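You operate a simulated robot arm through the tools that you are given. There is no shell and no other tool.

You are at the controls of a simulated two-armed robot. One attempt, no reset.

## Task
Dust the top of the brown book and slip the yellow tab in as a bookmark.
Fine: tighten the clamp first; soft brush back in the tool block. What is to be rubbed or washed off counts as gone when no trace of it is left.

Only the result counts: the job must be done as asked and must still hold three seconds after the hand-in. Knocking over, shifting, dropping, spilling or breaking anything else fails it.

## Robot
Two 7-joint arms with two-finger grippers on one trunk that stands fixed in place. Base frame: the origin is at the foot of the trunk, x ahead of it, y to its left, z up. Lengths are in mm, angles in rad, forces in N, time in s.
The left shoulder is at [25, 166, 1357], the right one opposite. With the tool pointing down near the work surface each hand reaches from about 100 to 700 mm from the base axis, measured 20 degrees to its own side. Payload 2.45 kg a hand.
The tool frame of a hand sits at the grasp point between the pads (the TCP): z along the fingers, y along the line on which they close. The tips reach 26 mm beyond it. The gripper opens to 96 mm. The gripper's body begins 69 mm behind the TCP.
Orientation is told as [roll, pitch, yaw] about the base's x, y, z axes, in that order, counted from this pose: with the fingers straight down and closing along the base's y, the tool's x points along the base's -x, its y along +y and its z along -z.

## Interface
- The arms move only by the tool servo_tool. It takes "left_commands", "right_commands" or both (then of equal length, played together; a hand with none holds still); each is a list of rows, each a list of 2 entries, a list of its own where there are three numbers: the shift along the base's x, y, z in mm, then the turn, a rotation vector about the base's x, y, z in rad. In form: [[[x, y, z], [rx, ry, rz]], ...]. A call has 1 to 20 rows; each row is the pose to reach, as a shift and turn from the pose commanded when the call began. "left_hand" and "right_hand" are, for a hand that has rows, the opening in per cent of the stroke, from 0 (shut) to 100 (fully open), set as the call begins (left out, the last holds). Each row takes 0.2 s and may step no farther than 50 mm and 0.15 rad from the row before; otherwise, or with a gripper value out of range, the whole call is refused. Where a pose cannot be reached the arm comes as near as it can. A force on the tool above 40 N (or 10 N above the force at the start of the call, whichever is more), or a blocked arm, ends the call early, and 0.2 s more pass. The fingers move at their own pace and stop on an object; they squeeze with about 31 N. The grip force told is the motor's: it shows also when the fingers shut on nothing. Time passes only in rows, and 0.2 s behind the last, so rows that repeat a pose let the fingers close. The reply holds the time, the measured pose of the TCP, the force on the tool along the base axes, the opening and the grip force, in the units named above and with some noise, with the torque about the TCP (base axes, N m) and any sound that the robot's microphone picked up.
- Cameras (640 x 400 px; columns grow to the right, rows downward): "scene" is now at [74.8, 39.8, 1836.2]; the picture's right is [0.39, -0.92, 0.00], its down [-0.73, -0.31, -0.61] and it looks along [0.56, 0.23, -0.79] (base axes); focal length 314 px, centre (320, 200). "left" rides on the left gripper at [82, -3, -98] in its tool frame; the picture's right is [0.04, 1.00, 0.00], its down [-0.73, 0.03, -0.68] and it looks along [-0.68, 0.03, 0.73] (tool axes); focal length 256 px, centre (320, 200). "right" rides on the right gripper at [82, 3, -98] in its tool frame; the picture's right is [-0.04, 1.00, 0.00], its down [-0.73, -0.03, -0.68] and it looks along [-0.68, -0.03, 0.73] (tool axes); focal length 256 px, centre (320, 200). There is no depth. A picture from a camera that has moved, and an enlarged one, comes with that camera's place and axes in the base frame and with its lens. The place of the scene camera against the robot may be out by one fixed shift of up to 25 mm in any direction.
- snapshot(camera): a new picture of that camera. The clock stands still meanwhile.
- lift_body(by): slides the trunk up (or, below 0, down) by that many mm; the arms and the scene camera ride with it, the base frame stays. It gives what a move gives, with no picture.
- head_to(pan, tilt): turns the head with the scene camera to pan (to the left, within 2.094 rad either way) and tilt (down, from -0.506 to 1.204), counted from straight ahead of the robot. It gives what a move gives.
- zoom(camera, box): a new picture of the part [left, top, right, bottom] of that camera's present view, enlarged. The clock stands still meanwhile.
- hand_in(): hands the job in; it is judged then, once.

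Places have to be worked out from the pictures, the camera data and where the tool is seen. Open the grippers and draw the arms clear of the work before you hand the job in, unless the task says otherwise.

The tools are called after "Call:" by a JSON object that holds its "fn" and its "kwargs". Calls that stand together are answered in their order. servo_tool: Moves the arms, as the interface text tells. Its arguments: {"type":"object","properties":{"left_commands":{"type":"array","items":{"type":"array"}},"left_hand":{"type":"number"},"right_commands":{"type":"array","items":{"type":"array"}},"right_hand":{"type":"number"}},"required":[]} The other tools are called the same way: lift_body (by) slides the trunk up or down; head_to (pan, tilt) turns the head that bears the scene camera; snapshot (camera) takes a picture; zoom (camera, box) takes an enlarged picture of a part of a camera's view; hand_in () hands the job in.

At the start:

```text
t: 0.0
left_eef_pos: [393.3, 443.9, 1418.8]
left_tool_rot: [0.0, 0.002, -0.001]
left_force: [-0.6, -0.5, -0.1]
left_torque: [0.0, 0.01, -0.02]
left_gripper_width: 96.0
left_grip_force: 0.1
right_eef_pos: [448.8, 62.5, 1352.1]
right_tool_rot: [-0.002, 0.001, 0.0]
right_force: [0.5, 0.1, 0.3]
right_torque: [0.01, 0.0, 0.0]
right_gripper_width: 96.2
right_grip_force: 0.0
trunk travel left (down, up): [-525.0, 42.0]
head pan, tilt: [0.398, 0.915]
```

scene: 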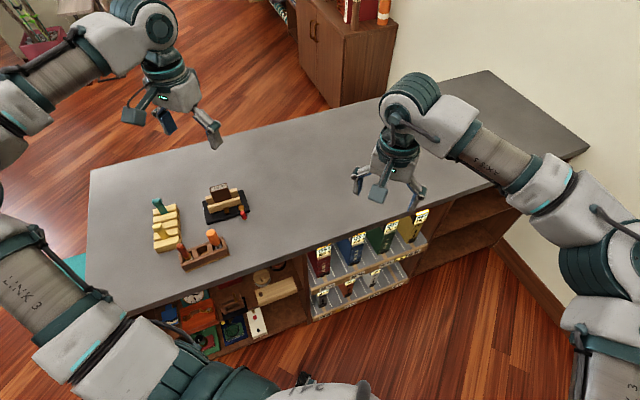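
right: 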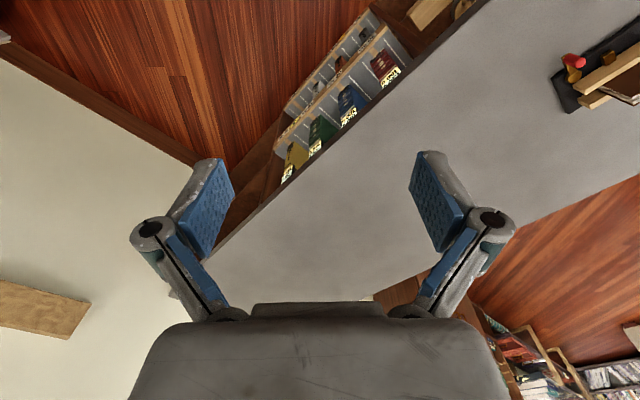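
left: 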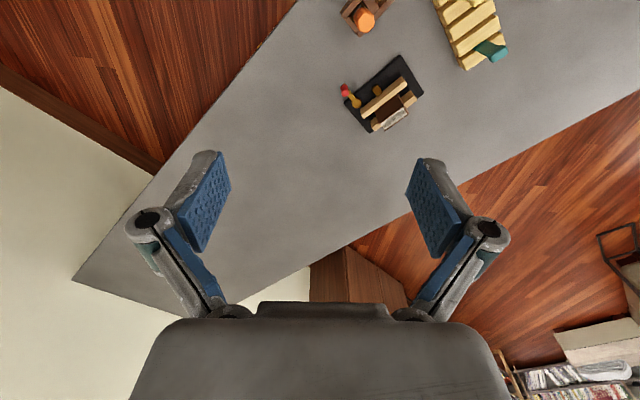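

The table holds a press/clamp with a brown book, a tool block and some yellow rack. I zoom in on them to see the details.

Call:
{"fn": "zoom", "kwargs": {"camera": "scene", "box": [130, 170, 270, 280]}}

Call:
{"fn": "zoom", "kwargs": {"camera": "left", "box": [310, 0, 530, 140]}}

Call:
{"fn": "zoom", "kwargs": {"camera": "scene", "box": [190, 170, 260, 230]}}

```text
3.64 times, centred on (200, 225) of scene
camera zoom: at [74.8, 39.8, 1836.2], right [0.39, -0.92, 0.0], down [-0.73, -0.31, -0.61], along [0.56, 0.23, -0.79], focal length 1141 px, centre (756, 109)
```

zoom: 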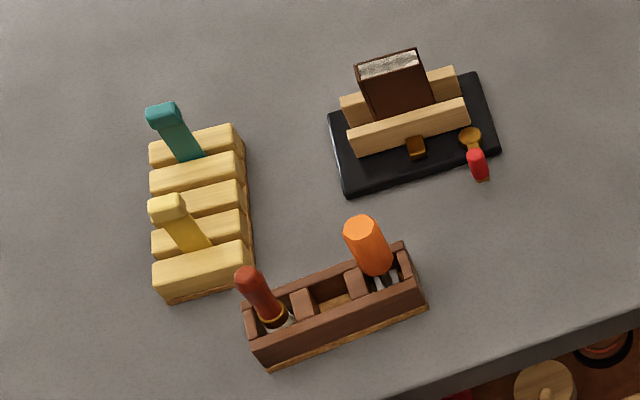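

```text
2.86 times, centred on (420, 70) of left
camera zoom: at [312.4, 441.4, 1517.2], right [-0.04, 1.0, 0.0], down [0.73, 0.03, 0.68], along [0.68, 0.03, -0.73], focal length 731 px, centre (34, 571)
```

zoom: 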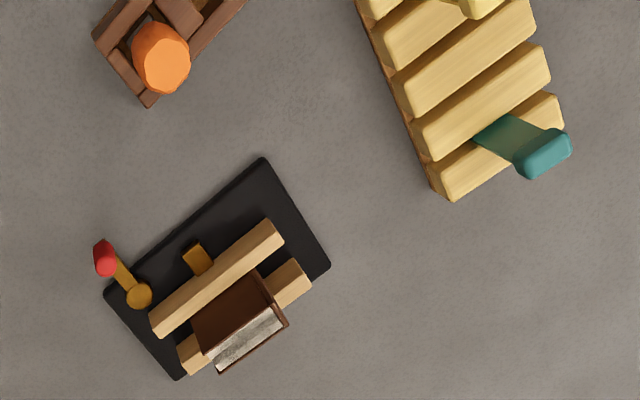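

```text
6.67 times, centred on (225, 200) of scene
camera zoom: at [74.8, 39.8, 1836.2], right [0.39, -0.92, 0.0], down [-0.73, -0.31, -0.61], along [0.56, 0.23, -0.79], focal length 2092 px, centre (953, 200)
```

zoom: 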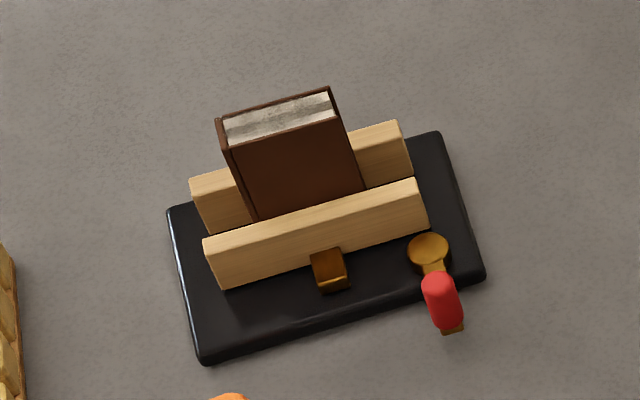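

The left camera looks forward and down. I pull the left hand back and lower it to centre the work in its view, which also gives a second viewpoint for triangulation.

Call:
{"fn": "servo_tool", "kwargs": {"left_commands": [[[-30, 10, -30], [0, 0, 0]], [[-60, 20, -60], [0, 0, 0]], [[-90, 30, -90], [0, 0, 0]], [[-120, 40, -120], [0, 0, 0]], [[-150, 46, -150], [0, 0, 0]], [[-150, 46, -150], [0, 0, 0]]]}}

Call:
{"fn": "snapshot", "kwargs": {"camera": "left"}}

Call:
{"fn": "snapshot", "kwargs": {"camera": "scene"}}

```text
t: 1.4
left_eef_pos: [242.4, 483.3, 1271.4]
left_tool_rot: [0.004, 0.001, -0.002]
left_force: [1.0, 1.1, -0.2]
left_torque: [-0.01, 0.03, -0.03]
left_gripper_width: 96.3
left_grip_force: 0.0
right_eef_pos: [447.3, 57.4, 1353.0]
right_tool_rot: [0.003, 0.001, 0.001]
right_force: [0.6, 0.1, -1.0]
right_torque: [0.02, 0.07, -0.02]
right_gripper_width: 96.0
right_grip_force: 0.1
trunk travel left (down, up): [-525.0, 42.0]
head pan, tilt: [0.398, 0.915]
```

```text
taken
camera left: at [159.7, 481.0, 1370.3], right [-0.04, 1.0, 0.0], down [0.73, 0.03, 0.68], along [0.68, 0.03, -0.73], focal length 256 px, centre (320, 200)
```

left: 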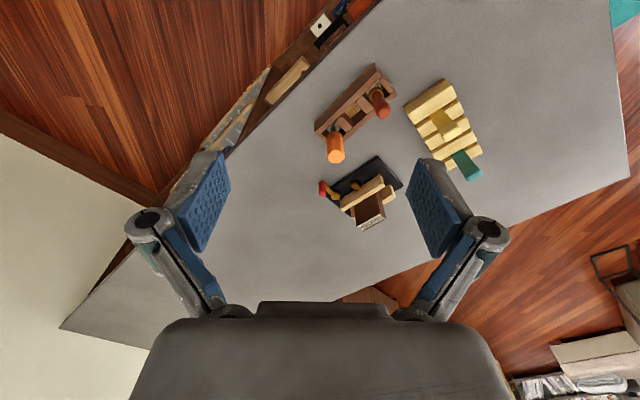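

```text
taken
camera scene: at [74.0, 33.1, 1836.3], right [0.39, -0.92, 0.0], down [-0.73, -0.31, -0.61], along [0.56, 0.24, -0.79], focal length 314 px, centre (320, 200)
```

scene: 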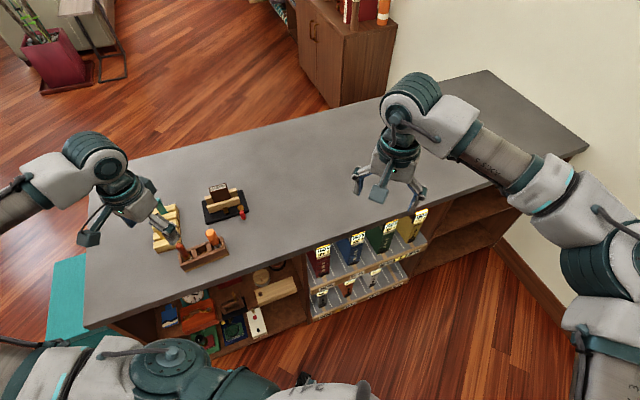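

I see the whole group from the new viewpoint and zoom in to triangulate.

Call:
{"fn": "zoom", "kwargs": {"camera": "left", "box": [300, 50, 500, 250]}}

Call:
{"fn": "zoom", "kwargs": {"camera": "left", "box": [310, 145, 410, 245]}}

Call:
{"fn": "zoom", "kwargs": {"camera": "left", "box": [310, 55, 490, 185]}}

```text
2.00 times, centred on (400, 150) of left
camera zoom: at [159.7, 481.0, 1370.3], right [-0.04, 1.0, 0.0], down [0.73, 0.03, 0.68], along [0.68, 0.03, -0.73], focal length 512 px, centre (160, 300)
```

zoom: 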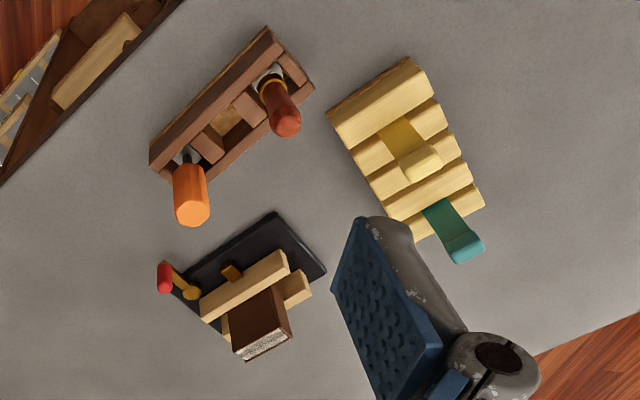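

```text
4.00 times, centred on (360, 195) of left
camera zoom: at [159.7, 481.0, 1370.3], right [-0.04, 1.0, 0.0], down [0.73, 0.03, 0.68], along [0.68, 0.03, -0.73], focal length 1024 px, centre (160, 220)
```

zoom: 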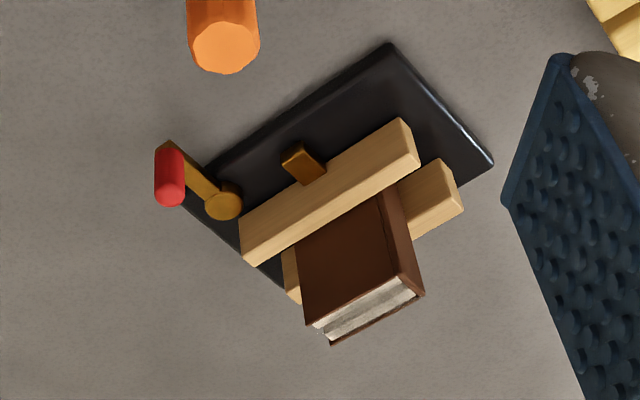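

```text
3.08 times, centred on (400, 120) of left
camera zoom: at [159.7, 481.0, 1370.3], right [-0.04, 1.0, 0.0], down [0.73, 0.03, 0.68], along [0.68, 0.03, -0.73], focal length 788 px, centre (74, 446)
```

zoom: 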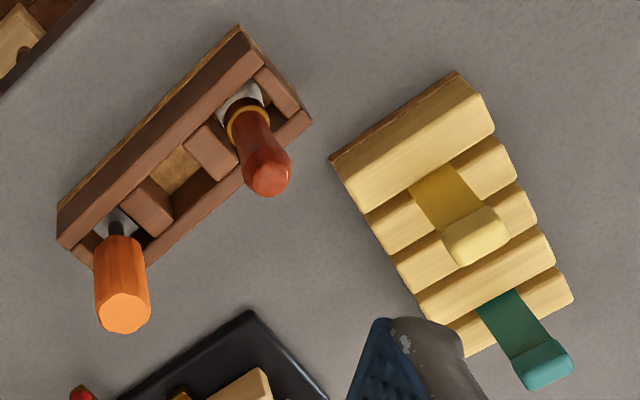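

From the two left views, the book top is at about z 1026, with corners near (526,627) and (565,587), and its width runs along (0.7,-0.7). I move in with yaw for a close look at the clamp.

Call:
{"fn": "servo_tool", "kwargs": {"left_commands": [[[32, 1, -20], [0, 0, 0.125]], [[65, 2, -40], [0, 0, 0.25]], [[98, 3, -60], [0, 0, 0.375]], [[130, 4, -80], [0, 0, 0.5]], [[165, 5, -100], [0, 0, 0.625]], [[197, 7, -120], [0, 0, 0.75]], [[197, 7, -120], [0, 0, 0.75]]]}}

Call:
{"fn": "snapshot", "kwargs": {"camera": "left"}}

Call:
{"fn": "snapshot", "kwargs": {"camera": "scene"}}

```text
t: 3.0
left_eef_pos: [437.7, 493.8, 1152.2]
left_tool_rot: [0.002, 0.0, 0.75]
left_force: [-0.5, -0.5, 0.0]
left_torque: [-0.02, 0.01, 0.02]
left_gripper_width: 96.0
left_grip_force: 0.0
right_eef_pos: [444.9, 60.2, 1352.9]
right_tool_rot: [0.002, -0.003, 0.002]
right_force: [-0.1, 0.2, 0.2]
right_torque: [0.0, -0.04, 0.01]
right_gripper_width: 96.1
right_grip_force: 0.0
trunk travel left (down, up): [-525.0, 42.0]
head pan, tilt: [0.398, 0.915]
```

```text
taken
camera left: at [380.0, 435.2, 1249.0], right [-0.71, 0.7, 0.0], down [0.52, 0.52, 0.68], along [0.48, 0.49, -0.73], focal length 256 px, centre (320, 200)
```

left: 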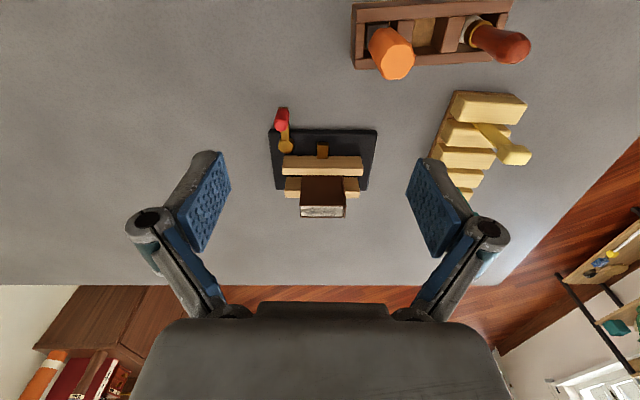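

```text
taken
camera scene: at [74.8, 41.5, 1836.2], right [0.39, -0.92, 0.0], down [-0.73, -0.31, -0.61], along [0.56, 0.23, -0.79], focal length 314 px, centre (320, 200)
```

scene: 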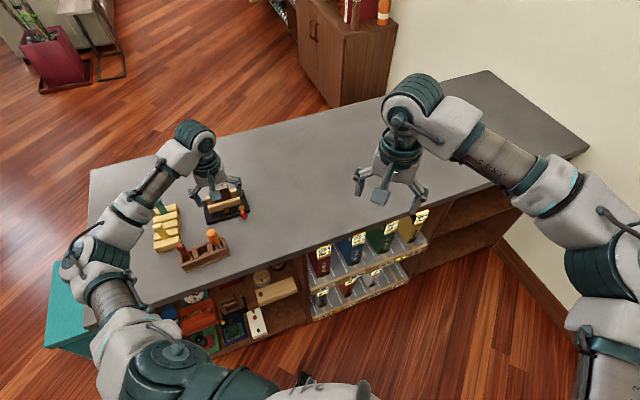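

The hand is now nearly square to the clamp. I zoom on the clamp and the tools.

Call:
{"fn": "zoom", "kwargs": {"camera": "left", "box": [260, 95, 390, 225]}}

Call:
{"fn": "zoom", "kwargs": {"camera": "left", "box": [340, 0, 540, 90]}}

Call:
{"fn": "zoom", "kwargs": {"camera": "left", "box": [420, 80, 540, 200]}}

Call:
{"fn": "zoom", "kwargs": {"camera": "left", "box": [295, 170, 350, 225]}}

```text
3.08 times, centred on (325, 160) of left
camera zoom: at [380.0, 435.2, 1249.0], right [-0.71, 0.7, 0.0], down [0.52, 0.52, 0.68], along [0.48, 0.49, -0.73], focal length 788 px, centre (305, 323)
```

zoom: 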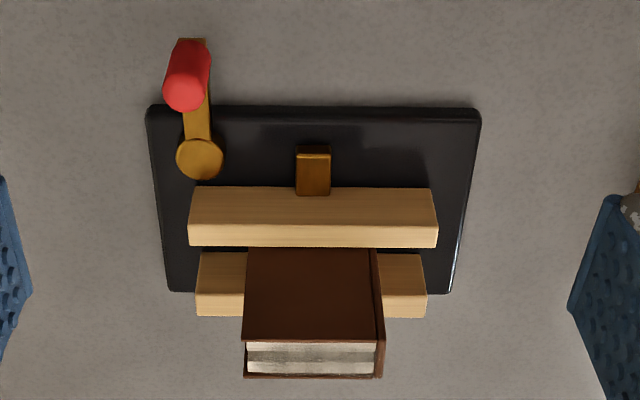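

```text
3.20 times, centred on (440, 45) of left
camera zoom: at [380.0, 435.2, 1249.0], right [-0.71, 0.7, 0.0], down [0.52, 0.52, 0.68], along [0.48, 0.49, -0.73], focal length 819 px, centre (-64, 696)
```

zoom: 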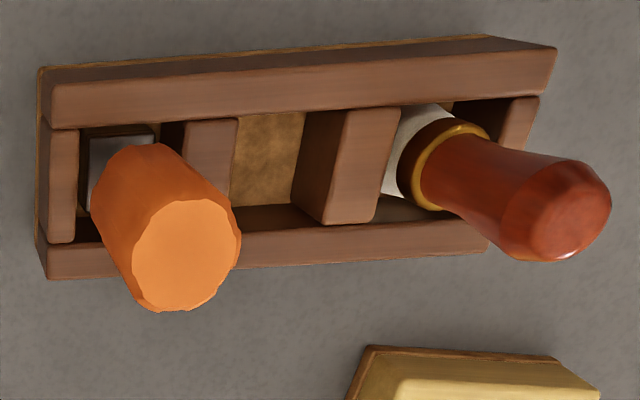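

```text
3.33 times, centred on (480, 140) of left
camera zoom: at [380.0, 435.2, 1249.0], right [-0.71, 0.7, 0.0], down [0.52, 0.52, 0.68], along [0.48, 0.49, -0.73], focal length 853 px, centre (-213, 400)
```

zoom: 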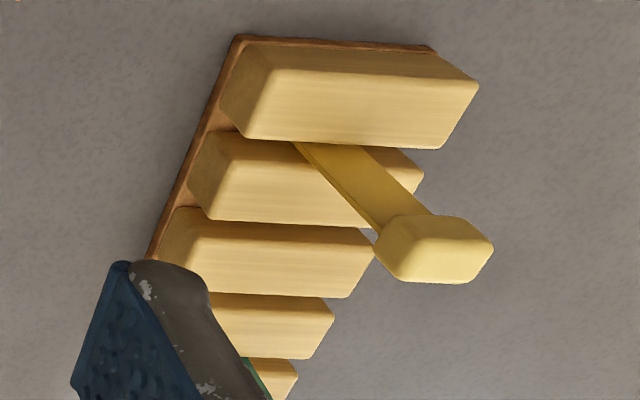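

```text
7.27 times, centred on (322, 198) of left
camera zoom: at [380.0, 435.2, 1249.0], right [-0.71, 0.7, 0.0], down [0.52, 0.52, 0.68], along [0.48, 0.49, -0.73], focal length 1862 px, centre (302, 218)
```

zoom: 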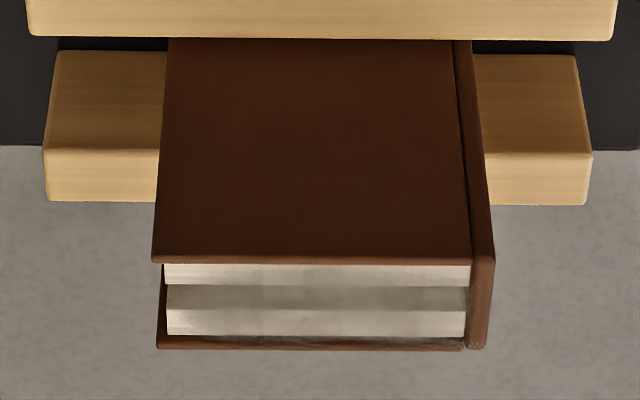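

I zoom with the scene camera on the tools and clamp for a second angle.

Call:
{"fn": "zoom", "kwargs": {"camera": "scene", "box": [170, 220, 240, 275]}}

Call:
{"fn": "zoom", "kwargs": {"camera": "scene", "box": [145, 190, 195, 255]}}

```text
7.27 times, centred on (205, 248) of scene
camera zoom: at [74.8, 41.5, 1836.2], right [0.39, -0.92, 0.0], down [-0.73, -0.31, -0.61], along [0.56, 0.23, -0.79], focal length 2283 px, centre (1156, -146)
```

zoom: 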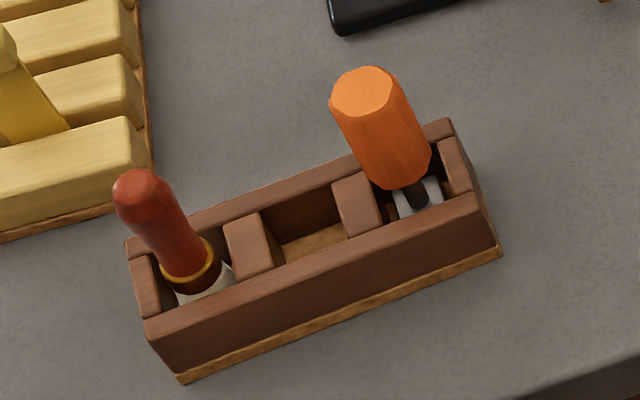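

```text
6.15 times, centred on (170, 222) of scene
camera zoom: at [74.8, 41.5, 1836.2], right [0.39, -0.92, 0.0], down [-0.73, -0.31, -0.61], along [0.56, 0.23, -0.79], focal length 1932 px, centre (1243, 62)
```

zoom: 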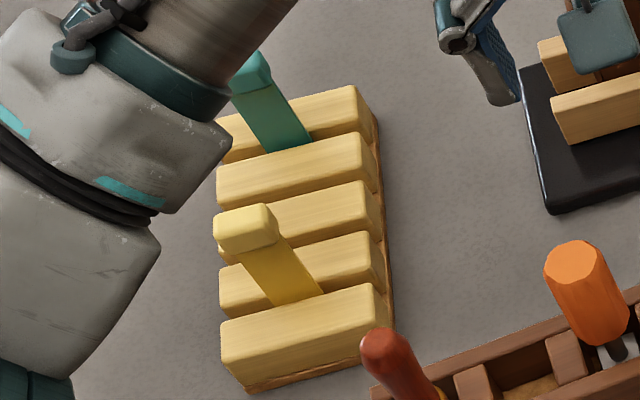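

The scraper is the orange one (metal blade), and the red-brown one with the ferrule and white bristles is the soft brush. I zoom tightly on the lever and the front jaw.

Call:
{"fn": "zoom", "kwargs": {"camera": "left", "box": [265, 100, 345, 165]}}

Call:
{"fn": "zoom", "kwargs": {"camera": "scene", "box": [200, 180, 255, 230]}}

Call:
{"fn": "zoom", "kwargs": {"camera": "left", "box": [280, 140, 370, 200]}}

```text
6.15 times, centred on (305, 132) of left
camera zoom: at [380.0, 435.2, 1249.0], right [-0.71, 0.7, 0.0], down [0.52, 0.52, 0.68], along [0.48, 0.49, -0.73], focal length 1575 px, centre (412, 615)
```

zoom: 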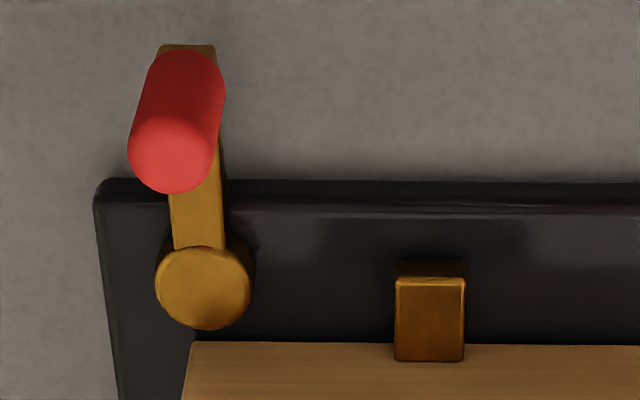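

```text
8.00 times, centred on (228, 205) of scene
camera zoom: at [74.8, 41.5, 1836.2], right [0.39, -0.92, 0.0], down [-0.73, -0.31, -0.61], along [0.56, 0.23, -0.79], focal length 2511 px, centre (1060, 160)
```

zoom: 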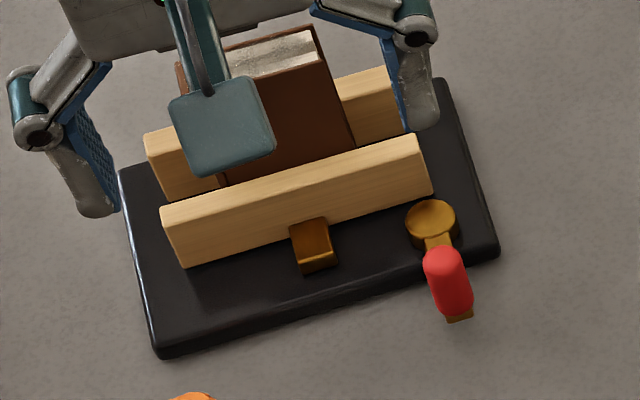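

```text
6.67 times, centred on (325, 170) of left
camera zoom: at [380.0, 435.2, 1249.0], right [-0.71, 0.7, 0.0], down [0.52, 0.52, 0.68], along [0.48, 0.49, -0.73], focal length 1707 px, centre (287, 400)
```

zoom: 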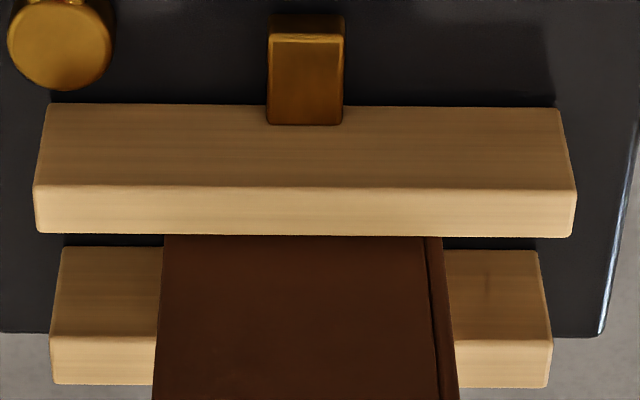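

I check the reach above the book before committing, by moving the hand to about (545,605) at a safe height.

Call:
{"fn": "servo_tool", "kwargs": {"left_commands": [[[27, 28, -5], [0, 0, 0]], [[54, 56, -10], [0, 0, 0]], [[81, 84, -15], [0, 0, 0]], [[108, 112, -20], [0, 0, 0]], [[108, 112, -20], [0, 0, 0]]]}}

Call:
{"fn": "snapshot", "kwargs": {"camera": "scene"}}

Call:
{"fn": "snapshot", "kwargs": {"camera": "left"}}

```text
t: 4.2
left_eef_pos: [547.5, 606.3, 1132.9]
left_tool_rot: [0.005, -0.004, 0.749]
left_force: [0.7, 0.6, 0.5]
left_torque: [0.0, -0.01, 0.04]
left_gripper_width: 96.1
left_grip_force: 0.0
right_eef_pos: [446.4, 57.8, 1354.2]
right_tool_rot: [0.002, -0.002, 0.001]
right_force: [0.9, 0.1, -0.2]
right_torque: [0.01, 0.03, 0.0]
right_gripper_width: 96.1
right_grip_force: 0.0
trunk travel left (down, up): [-525.0, 42.0]
head pan, tilt: [0.398, 0.915]
```

```text
taken
camera scene: at [77.3, 37.5, 1836.1], right [0.39, -0.92, 0.0], down [-0.73, -0.31, -0.61], along [0.56, 0.23, -0.8], focal length 314 px, centre (320, 200)
```

scene: 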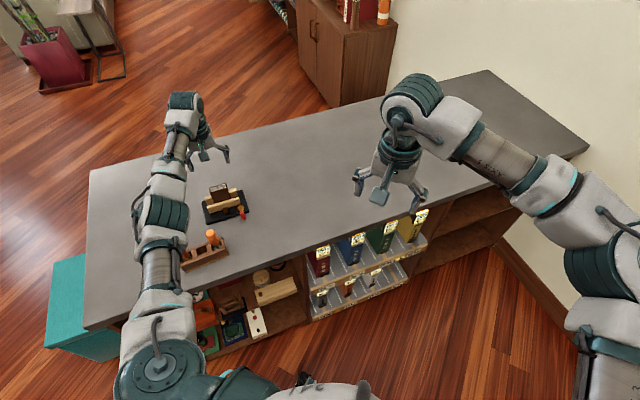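

```text
taken
camera left: at [490.9, 547.3, 1230.1], right [-0.71, 0.7, 0.0], down [0.52, 0.52, 0.68], along [0.48, 0.49, -0.73], focal length 256 px, centre (320, 200)
```

left: 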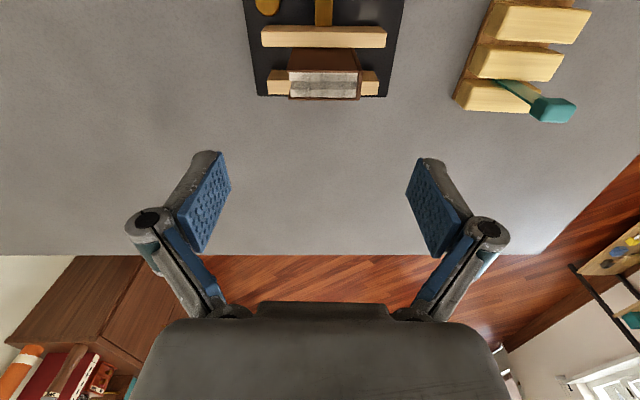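

Reach is fine there. I zoom on the book's top from here.

Call:
{"fn": "zoom", "kwargs": {"camera": "left", "box": [280, 60, 370, 110]}}

Call:
{"fn": "zoom", "kwargs": {"camera": "left", "box": [450, 0, 600, 130]}}

Call:
{"fn": "zoom", "kwargs": {"camera": "left", "box": [235, 0, 415, 110]}}

Call:
{"fn": "zoom", "kwargs": {"camera": "scene", "box": [140, 170, 260, 280]}}

```text
7.11 times, centred on (325, 85) of left
camera zoom: at [490.9, 547.3, 1230.1], right [-0.71, 0.7, 0.0], down [0.52, 0.52, 0.68], along [0.48, 0.49, -0.73], focal length 1820 px, centre (284, 1018)
```

zoom: 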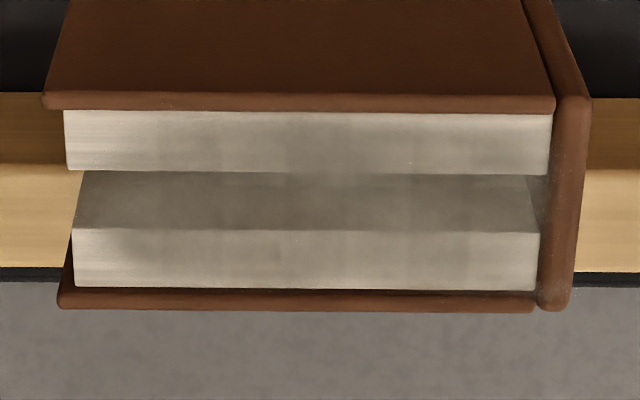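

```text
3.08 times, centred on (525, 65) of left
camera zoom: at [490.9, 547.3, 1230.1], right [-0.71, 0.7, 0.0], down [0.52, 0.52, 0.68], along [0.48, 0.49, -0.73], focal length 788 px, centre (-311, 615)
```

zoom: 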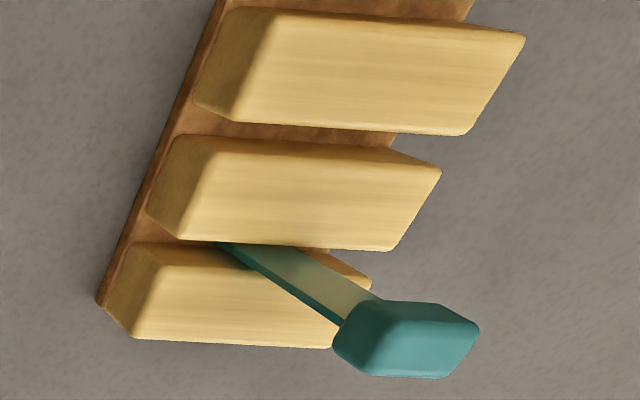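

```text
3.56 times, centred on (325, 55) of left
camera zoom: at [490.9, 547.3, 1230.1], right [-0.71, 0.7, 0.0], down [0.52, 0.52, 0.68], along [0.48, 0.49, -0.73], focal length 910 px, centre (302, 716)
```

zoom: 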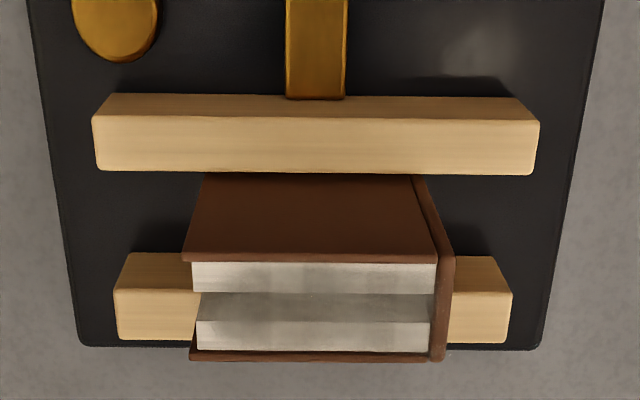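

```text
3.64 times, centred on (200, 225) of scene
camera zoom: at [77.3, 37.5, 1836.1], right [0.39, -0.92, 0.0], down [-0.73, -0.31, -0.61], along [0.56, 0.23, -0.8], focal length 1141 px, centre (756, 109)
```

zoom: 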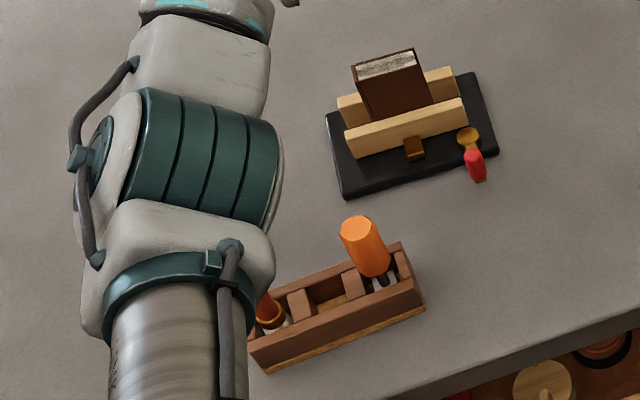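

The book has two page stacks with a roughly 6 mm slit between them, and there is dusty gray on the page tops. First comes the lever: I shut the gripper and move to the far side of the red peg, at about (502,501,984), staying high.

Call:
{"fn": "servo_tool", "kwargs": {"left_commands": [[[-9, -43, 0], [0, 0, 0]], [[-18, -86, -10], [0, 0, 0]], [[-26, -129, -30], [0, 0, 0]], [[-26, -129, -60], [0, 0, 0]], [[-26, -129, -60], [0, 0, 0]]], "left_hand": 0}}

Call:
{"fn": "snapshot", "kwargs": {"camera": "left"}}

Call:
{"fn": "snapshot", "kwargs": {"camera": "scene"}}

```text
t: 5.4
left_eef_pos: [519.6, 477.4, 1070.1]
left_tool_rot: [0.001, 0.002, 0.75]
left_force: [-0.3, 0.0, 0.4]
left_torque: [-0.01, -0.02, 0.0]
left_gripper_width: 0.1
left_grip_force: 29.0
right_eef_pos: [446.7, 61.7, 1352.3]
right_tool_rot: [0.0, -0.003, 0.001]
right_force: [-0.2, 0.7, -0.2]
right_torque: [-0.03, 0.01, -0.01]
right_gripper_width: 95.9
right_grip_force: 0.1
trunk travel left (down, up): [-525.0, 42.0]
head pan, tilt: [0.398, 0.915]
```

```text
taken
camera left: at [462.2, 420.0, 1168.2], right [-0.71, 0.7, 0.0], down [0.52, 0.52, 0.68], along [0.48, 0.48, -0.73], focal length 256 px, centre (320, 200)
```

left: 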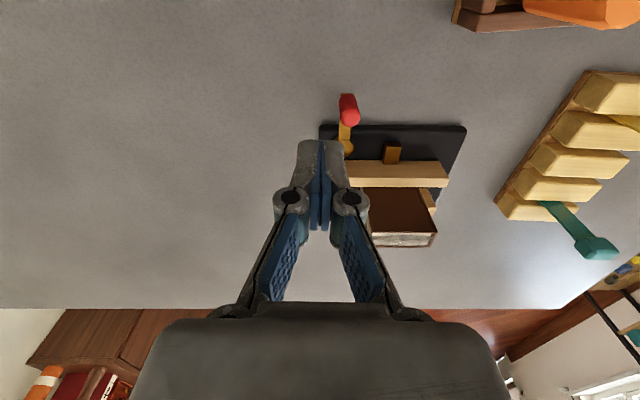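

```text
taken
camera scene: at [76.4, 39.8, 1836.1], right [0.39, -0.92, 0.0], down [-0.73, -0.31, -0.61], along [0.56, 0.23, -0.8], focal length 314 px, centre (320, 200)
```

scene: 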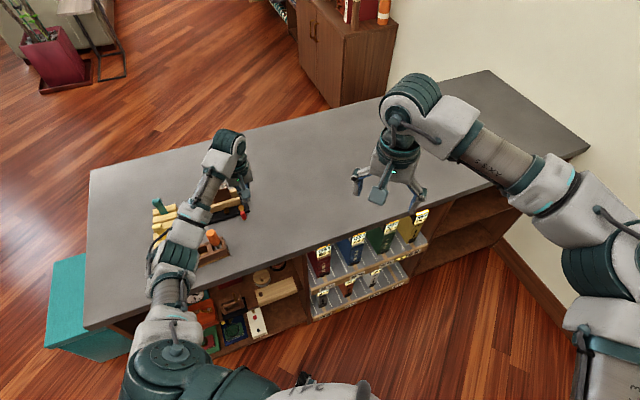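

The peg lies about 25 mm to the tool's +y side. I zoom to verify the geometry before descending.

Call:
{"fn": "zoom", "kwargs": {"camera": "left", "box": [290, 80, 420, 180]}}

Call:
{"fn": "zoom", "kwargs": {"camera": "scene", "box": [130, 120, 280, 310]}}

```text
4.00 times, centred on (355, 130) of left
camera zoom: at [462.2, 420.0, 1168.2], right [-0.71, 0.7, 0.0], down [0.52, 0.52, 0.68], along [0.48, 0.48, -0.73], focal length 1024 px, centre (180, 480)
```

zoom: 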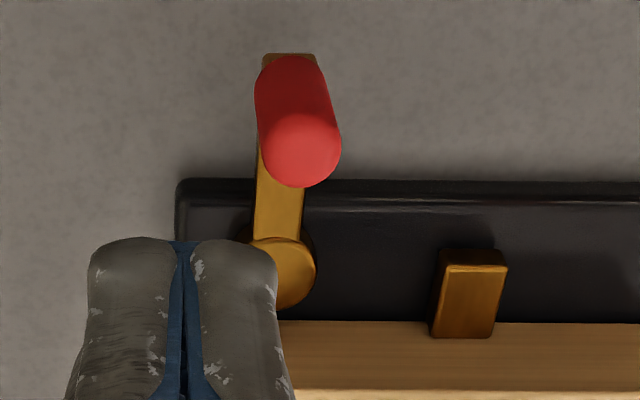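

```text
2.11 times, centred on (205, 215) of scene
camera zoom: at [76.4, 39.8, 1836.1], right [0.39, -0.92, 0.0], down [-0.73, -0.31, -0.61], along [0.56, 0.23, -0.8], focal length 661 px, centre (562, 168)
```

zoom: 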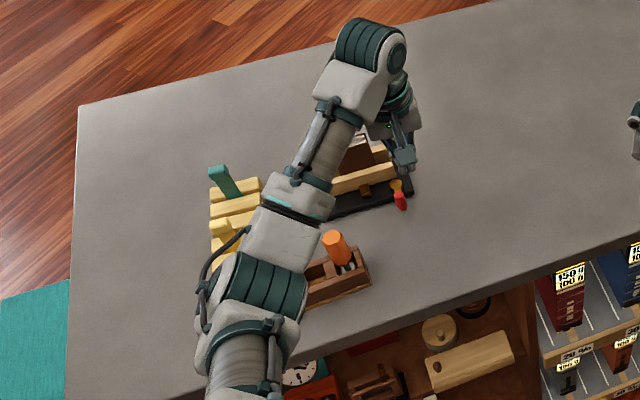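

The forearm passes over the tool block, so I turn the right hand's camera toward the scene for a side view to check its clearance.

Call:
{"fn": "servo_tool", "kwargs": {"right_commands": [[[0, 0, 0], [0, 0, 0.14]], [[0, 0, 0], [0, 0, 0.28]], [[0, 0, 0], [0, 0, 0.42]], [[0, 0, 0], [0, 0, 0.56]], [[0, 0, 0], [0, 0, 0.7]], [[0, 0, 0], [0, 0, 0.84]], [[0, 0, 0], [0, 0, 0.98]], [[0, 0, 0], [0, 0, 1.12]], [[0, 0, 0], [0, 0, 1.26]], [[0, 0, 0], [0, 0, 1.4]], [[0, 0, 0], [0, 0, 1.4]]]}}

Call:
{"fn": "snapshot", "kwargs": {"camera": "right"}}

```text
t: 7.8
left_eef_pos: [517.8, 476.1, 1071.0]
left_tool_rot: [0.002, -0.002, 0.749]
left_force: [0.5, 0.0, 0.8]
left_torque: [0.01, 0.0, 0.02]
left_gripper_width: 0.0
left_grip_force: 28.1
right_eef_pos: [402.9, 59.8, 1345.9]
right_tool_rot: [0.003, -0.001, 1.399]
right_force: [0.3, 1.3, 0.0]
right_torque: [0.0, -0.01, 0.02]
right_gripper_width: 95.9
right_grip_force: 0.0
right hand out of reach, approached as far as the arm can: row 9, 10, 11
trunk travel left (down, up): [-525.0, 42.0]
head pan, tilt: [0.398, 0.915]
```

```text
taken
camera right: at [386.3, -21.3, 1444.4], right [-0.98, 0.21, 0.0], down [0.16, 0.72, 0.68], along [0.14, 0.67, -0.73], focal length 256 px, centre (320, 200)
```

right: 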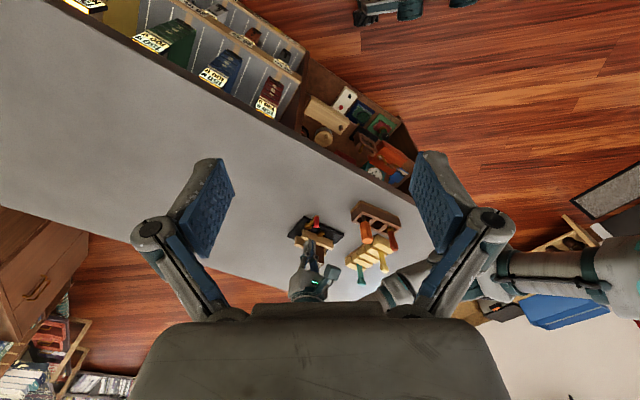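

This side view is usable (upside down). I zoom in on the left arm and the objects.

Call:
{"fn": "zoom", "kwargs": {"camera": "right", "box": [270, 190, 450, 305]}}

```text
3.48 times, centred on (360, 248) of right
camera zoom: at [386.3, -21.3, 1444.4], right [-0.98, 0.21, 0.0], down [0.16, 0.72, 0.68], along [0.14, 0.67, -0.73], focal length 890 px, centre (181, 35)
```

zoom: 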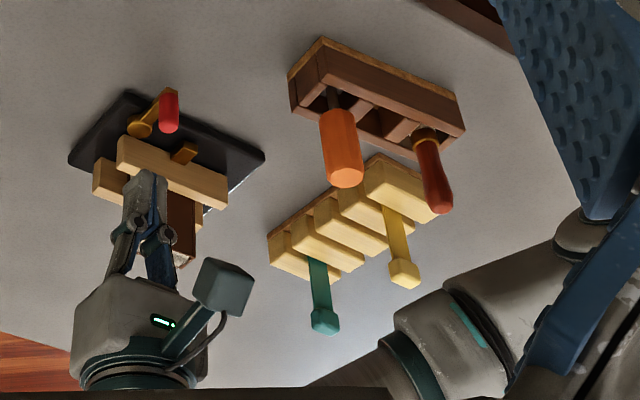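

Clearance looks fine. The triangulated pivot disc is at (540,535,950), with the peg about 49 mm from it at 228°. I set yaw tangent to the arc and descend behind the peg with the shut fingers.

Call:
{"fn": "servo_tool", "kwargs": {"left_commands": [[[6, 1, -20], [0, 0, 0.08]], [[6, 1, -45], [0, 0, 0.08]], [[6, 1, -70], [0, 0, 0.08]], [[6, 1, -90], [0, 0, 0.08]], [[6, 1, -90], [0, 0, 0.08]]]}}

Call:
{"fn": "snapshot", "kwargs": {"camera": "left"}}

Call:
{"fn": "zoom", "kwargs": {"camera": "right", "box": [270, 190, 450, 305]}}

Call:
{"fn": "snapshot", "kwargs": {"camera": "scene"}}

```text
t: 9.0
left_eef_pos: [525.2, 479.5, 981.6]
left_tool_rot: [0.001, -0.001, 0.83]
left_force: [0.0, -0.1, -0.1]
left_torque: [0.01, 0.06, 0.02]
left_gripper_width: 0.0
left_grip_force: 28.7
right_eef_pos: [402.5, 60.5, 1345.6]
right_tool_rot: [-0.001, -0.001, 1.397]
right_force: [0.7, -0.2, -0.1]
right_torque: [-0.02, 0.0, 0.0]
right_gripper_width: 96.1
right_grip_force: 0.1
trunk travel left (down, up): [-525.0, 42.0]
head pan, tilt: [0.398, 0.915]
```

```text
taken
camera left: at [472.0, 417.1, 1079.4], right [-0.76, 0.64, 0.0], down [0.47, 0.56, 0.68], along [0.44, 0.52, -0.73], focal length 256 px, centre (320, 200)
```

left: 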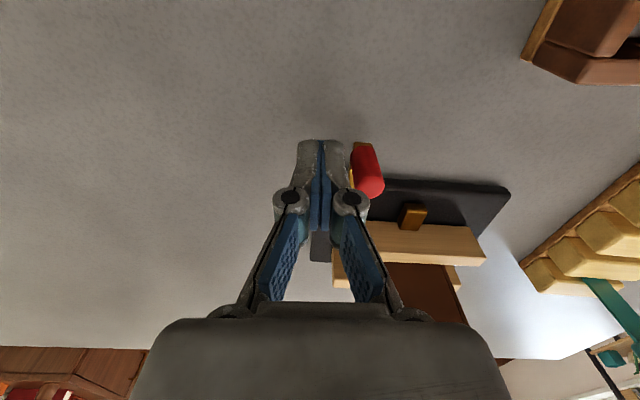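

```text
3.48 times, centred on (360, 248) of right
camera zoom: at [386.7, -20.9, 1444.2], right [-0.98, 0.21, 0.0], down [0.16, 0.72, 0.68], along [0.14, 0.67, -0.73], focal length 890 px, centre (181, 35)
```

zoom: 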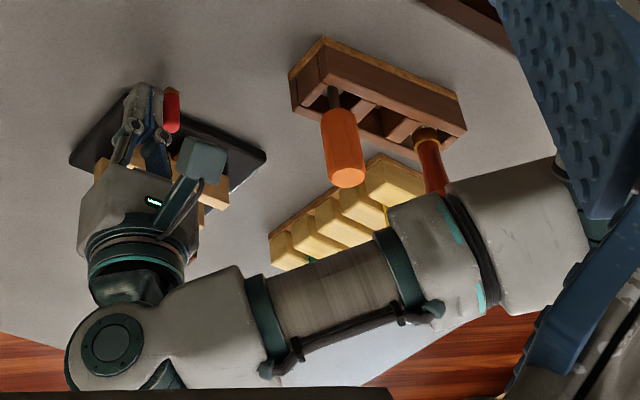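

```text
taken
camera scene: at [75.8, 39.2, 1836.2], right [0.39, -0.92, 0.0], down [-0.73, -0.31, -0.61], along [0.56, 0.23, -0.79], focal length 314 px, centre (320, 200)
```

scene: 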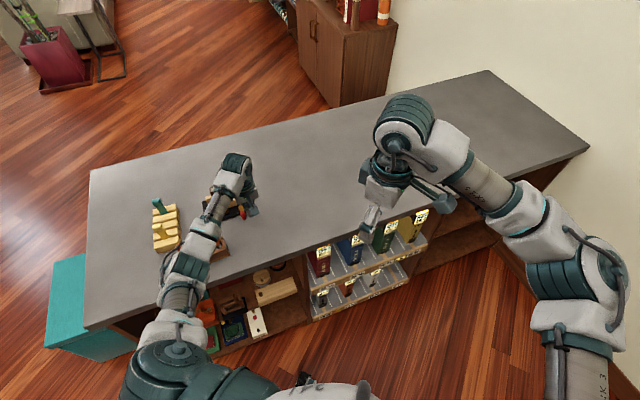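

The forearm sits just above the tool block (about 20–40 mm), so I raise the trunk fully to gain elbow height before pushing.

Call:
{"fn": "lift_body", "kwargs": {"by": 42}}

Call:
{"fn": "servo_tool", "kwargs": {"left_commands": [[[0, 0, -21], [0, 0, 0]], [[0, 0, -42], [0, 0, 0]], [[0, 0, -42], [0, 0, 0]]]}}

Call:
{"fn": "snapshot", "kwargs": {"camera": "left"}}

Call:
{"fn": "snapshot", "kwargs": {"camera": "right"}}

Call:
{"fn": "zoom", "kwargs": {"camera": "right", "box": [270, 190, 450, 305]}}

```text
t: 9.8
left_eef_pos: [525.9, 477.5, 1022.7]
left_tool_rot: [0.003, 0.0, 0.831]
left_force: [0.1, 0.6, 0.2]
left_torque: [0.01, -0.01, 0.0]
left_gripper_width: 0.0
left_grip_force: 29.1
right_eef_pos: [401.9, 59.4, 1388.8]
right_tool_rot: [0.005, -0.001, 1.399]
right_force: [-0.6, 0.4, -0.4]
right_torque: [0.02, 0.01, 0.0]
right_gripper_width: 95.7
right_grip_force: 0.0
trunk travel left (down, up): [-567.0, 0.0]
head pan, tilt: [0.398, 0.915]
```

```text
t: 10.7
left_eef_pos: [524.2, 479.1, 979.8]
left_tool_rot: [0.003, 0.0, 0.831]
left_force: [0.2, -0.1, 1.0]
left_torque: [-0.04, 0.0, 0.0]
left_gripper_width: 0.0
left_grip_force: 28.4
right_eef_pos: [403.0, 59.0, 1389.4]
right_tool_rot: [0.003, -0.001, 1.397]
right_force: [-0.3, 0.7, 0.6]
right_torque: [-0.02, -0.03, -0.01]
right_gripper_width: 95.8
right_grip_force: 0.0
trunk travel left (down, up): [-567.0, 0.0]
head pan, tilt: [0.398, 0.915]
```

```text
taken
camera left: at [472.2, 417.2, 1077.6], right [-0.76, 0.64, 0.0], down [0.47, 0.56, 0.68], along [0.44, 0.52, -0.73], focal length 256 px, centre (320, 200)
```

left: 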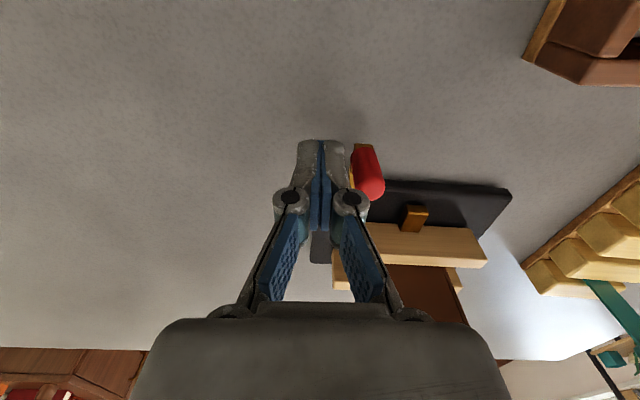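

```text
taken
camera right: at [386.2, -21.9, 1486.8], right [-0.98, 0.21, 0.0], down [0.16, 0.72, 0.68], along [0.14, 0.67, -0.73], focal length 256 px, centre (320, 200)
```

right: 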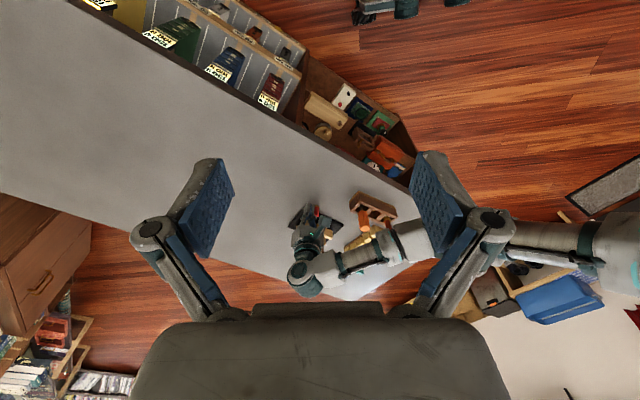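

```text
3.48 times, centred on (360, 248) of right
camera zoom: at [386.2, -21.9, 1486.8], right [-0.98, 0.21, 0.0], down [0.16, 0.72, 0.68], along [0.14, 0.67, -0.73], focal length 890 px, centre (181, 35)
```

zoom: 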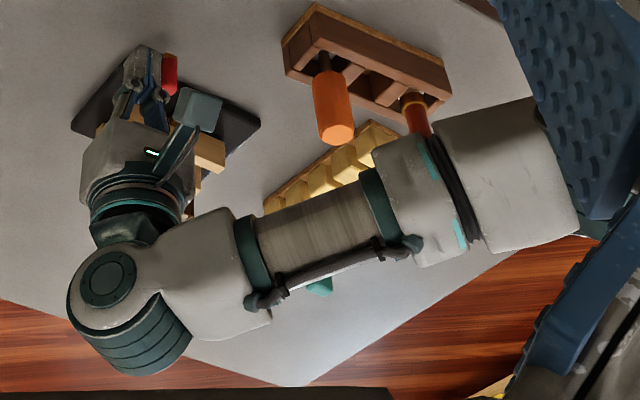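

I push the peg clockwise along its arc, starting with about 20° and watching forces.

Call:
{"fn": "servo_tool", "kwargs": {"left_commands": [[[-4, 3.5, 0], [0, 0, 0]], [[-8, 7, 0], [0, 0, 0]], [[-12, 8.9, 0], [0, 0, -0.087]], [[-15.9, 11.1, 0], [0, 0, -0.175]], [[-19.6, 13.7, 0], [0, 0, -0.26]], [[-23.1, 16.7, 0], [0, 0, -0.35]]]}}

Call:
{"fn": "zoom", "kwargs": {"camera": "left", "box": [270, 100, 530, 300]}}

Call:
{"fn": "zoom", "kwargs": {"camera": "scene", "box": [190, 150, 280, 240]}}

```text
t: 12.1
left_eef_pos: [501.1, 493.9, 980.3]
left_tool_rot: [0.001, -0.003, 0.479]
left_force: [0.6, -0.4, -1.0]
left_torque: [0.0, 0.02, -0.01]
left_gripper_width: 0.0
left_grip_force: 28.6
right_eef_pos: [402.1, 60.3, 1389.4]
right_tool_rot: [0.001, -0.001, 1.4]
right_force: [-0.1, -0.5, 0.2]
right_torque: [0.03, -0.02, -0.02]
right_gripper_width: 96.0
right_grip_force: 0.1
trunk travel left (down, up): [-567.0, 0.0]
head pan, tilt: [0.398, 0.915]
```

```text
2.00 times, centred on (400, 200) of left
camera zoom: at [430.8, 453.8, 1078.6], right [-0.5, 0.87, 0.0], down [0.64, 0.36, 0.68], along [0.59, 0.34, -0.73], focal length 512 px, centre (160, 200)
```

zoom: 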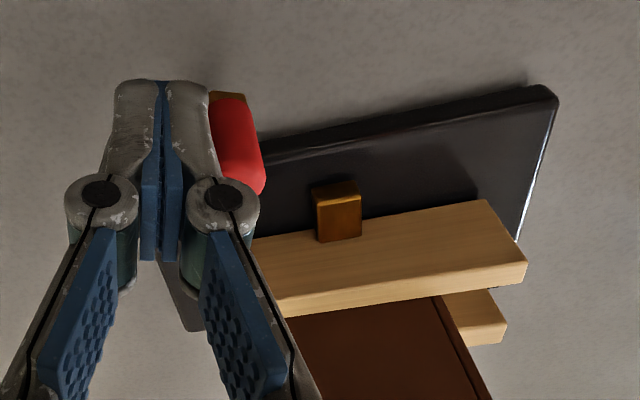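

```text
4.44 times, centred on (235, 195) of scene
camera zoom: at [74.5, 39.3, 1877.7], right [0.39, -0.92, 0.0], down [-0.73, -0.31, -0.61], along [0.56, 0.23, -0.79], focal length 1395 px, centre (698, 222)
```

zoom: 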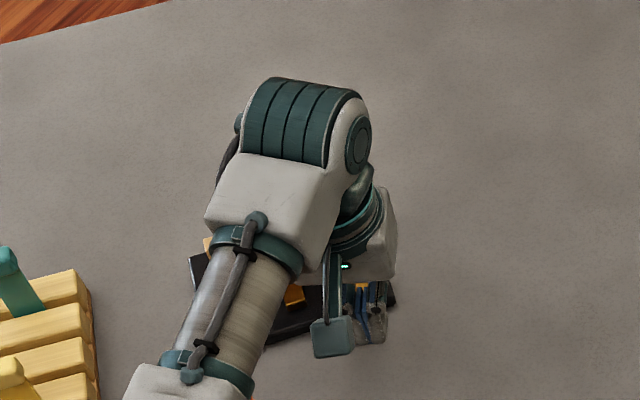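

The peg follows with barely any force. I continue the arc another 30°.

Call:
{"fn": "servo_tool", "kwargs": {"left_commands": [[[-3.2, 3.3, 0], [0, 0, -0.087]], [[-6, 6.7, 0], [0, 0, -0.174]], [[-8.6, 10.4, 0], [0, 0, -0.262]], [[-10.8, 14.4, 0], [0, 0, -0.348]], [[-12.7, 18.4, 0], [0, 0, -0.436]], [[-14.3, 22.7, 0], [0, 0, -0.523]]]}}

Call:
{"fn": "zoom", "kwargs": {"camera": "left", "box": [270, 100, 530, 300]}}

```text
t: 13.4
left_eef_pos: [488.3, 516.9, 979.9]
left_tool_rot: [0.002, -0.001, -0.045]
left_force: [0.1, 0.0, -0.8]
left_torque: [0.01, 0.01, 0.0]
left_gripper_width: 0.0
left_grip_force: 28.5
right_eef_pos: [403.2, 59.2, 1389.7]
right_tool_rot: [0.001, 0.0, 1.398]
right_force: [0.9, 0.4, 0.8]
right_torque: [-0.01, 0.01, 0.02]
right_gripper_width: 96.2
right_grip_force: 0.0
trunk travel left (down, up): [-567.0, 0.0]
head pan, tilt: [0.398, 0.915]
```

```text
2.00 times, centred on (400, 200) of left
camera zoom: at [406.6, 517.9, 1078.3], right [0.0, 1.0, 0.0], down [0.73, 0.0, 0.68], along [0.68, 0.0, -0.73], focal length 512 px, centre (160, 200)
```

zoom: 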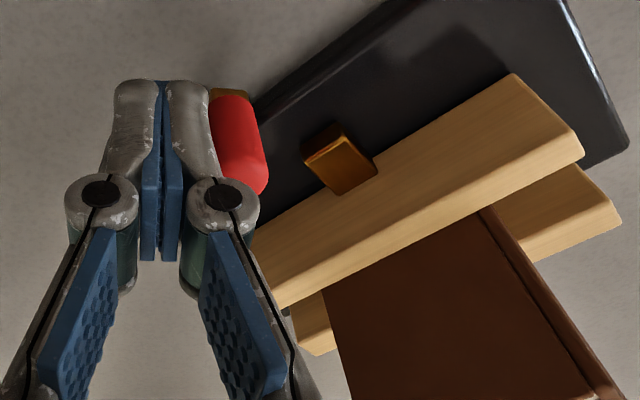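

It is moving well. I continue to about 158°, near where the brass block could be the stop.

Call:
{"fn": "servo_tool", "kwargs": {"left_commands": [[[-1.1, 4.4, 0], [0, 0, -0.087]], [[-1.8, 8.9, 0], [0, 0, -0.174]], [[-2.2, 13.3, 0], [0, 0, -0.262]], [[-2.2, 17.9, 0], [0, 0, -0.349]]]}}

Call:
{"fn": "zoom", "kwargs": {"camera": "left", "box": [270, 100, 530, 300]}}

```text
t: 14.4
left_eef_pos: [485.3, 535.1, 981.0]
left_tool_rot: [0.0, -0.002, -0.391]
left_force: [0.3, -0.9, 0.7]
left_torque: [-0.02, -0.01, -0.04]
left_gripper_width: 0.0
left_grip_force: 28.3
right_eef_pos: [402.0, 59.1, 1388.6]
right_tool_rot: [0.001, -0.002, 1.401]
right_force: [-0.1, 0.8, -0.1]
right_torque: [0.0, 0.01, -0.02]
right_gripper_width: 95.9
right_grip_force: 0.2
trunk travel left (down, up): [-567.0, 0.0]
head pan, tilt: [0.398, 0.915]
```

```text
2.00 times, centred on (400, 200) of left
camera zoom: at [409.4, 564.1, 1078.5], right [0.35, 0.94, 0.0], down [0.69, -0.25, 0.68], along [0.64, -0.23, -0.73], focal length 512 px, centre (160, 200)
```

zoom: 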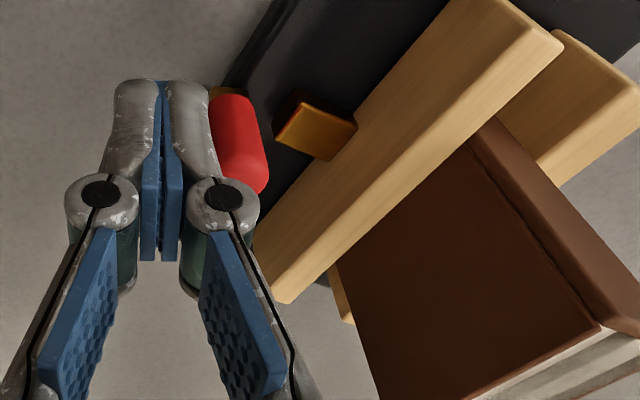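

Still free. Moving on in small steps.

Call:
{"fn": "servo_tool", "kwargs": {"left_commands": [[[0.2, 2.3, 0], [0, 0, -0.044]], [[0.4, 4.5, 0], [0, 0, -0.087]], [[0.8, 6.8, 0], [0, 0, -0.13]]]}}

Call:
{"fn": "zoom", "kwargs": {"camera": "left", "box": [320, 100, 420, 200]}}

Call:
{"fn": "zoom", "kwargs": {"camera": "right", "box": [270, 180, 370, 270]}}

```text
t: 15.2
left_eef_pos: [487.0, 543.3, 980.1]
left_tool_rot: [0.001, -0.002, -0.523]
left_force: [-0.7, -0.6, 0.5]
left_torque: [-0.02, 0.01, -0.01]
left_gripper_width: 0.0
left_grip_force: 28.5
right_eef_pos: [402.0, 59.5, 1389.5]
right_tool_rot: [0.002, -0.003, 1.401]
right_force: [0.3, 0.4, -0.7]
right_torque: [-0.02, 0.0, -0.01]
right_gripper_width: 95.5
right_grip_force: 0.1
trunk travel left (down, up): [-567.0, 0.0]
head pan, tilt: [0.398, 0.915]
```

```text
4.00 times, centred on (370, 150) of left
camera zoom: at [414.4, 581.0, 1078.5], right [0.46, 0.89, 0.0], down [0.65, -0.34, 0.68], along [0.6, -0.32, -0.73], focal length 1024 px, centre (120, 400)
```

zoom: 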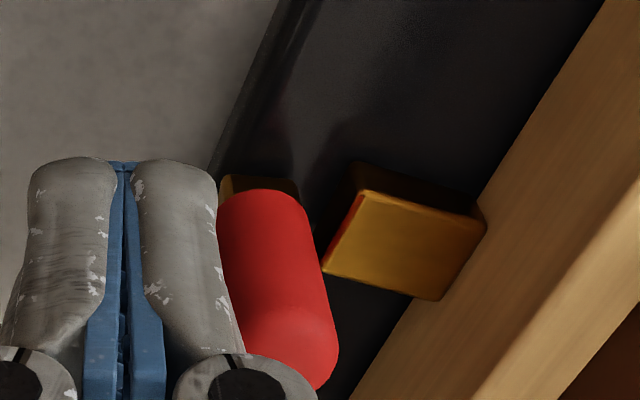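

```text
4.44 times, centred on (320, 225) of right
camera zoom: at [385.9, -21.7, 1486.9], right [-0.98, 0.21, 0.0], down [0.16, 0.72, 0.68], along [0.14, 0.67, -0.73], focal length 1138 px, centre (320, 89)
```

zoom: 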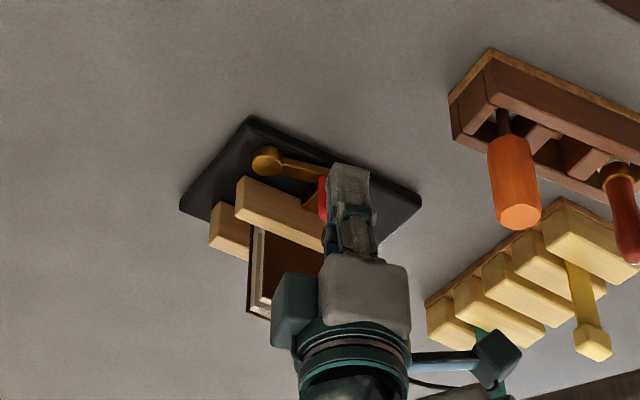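

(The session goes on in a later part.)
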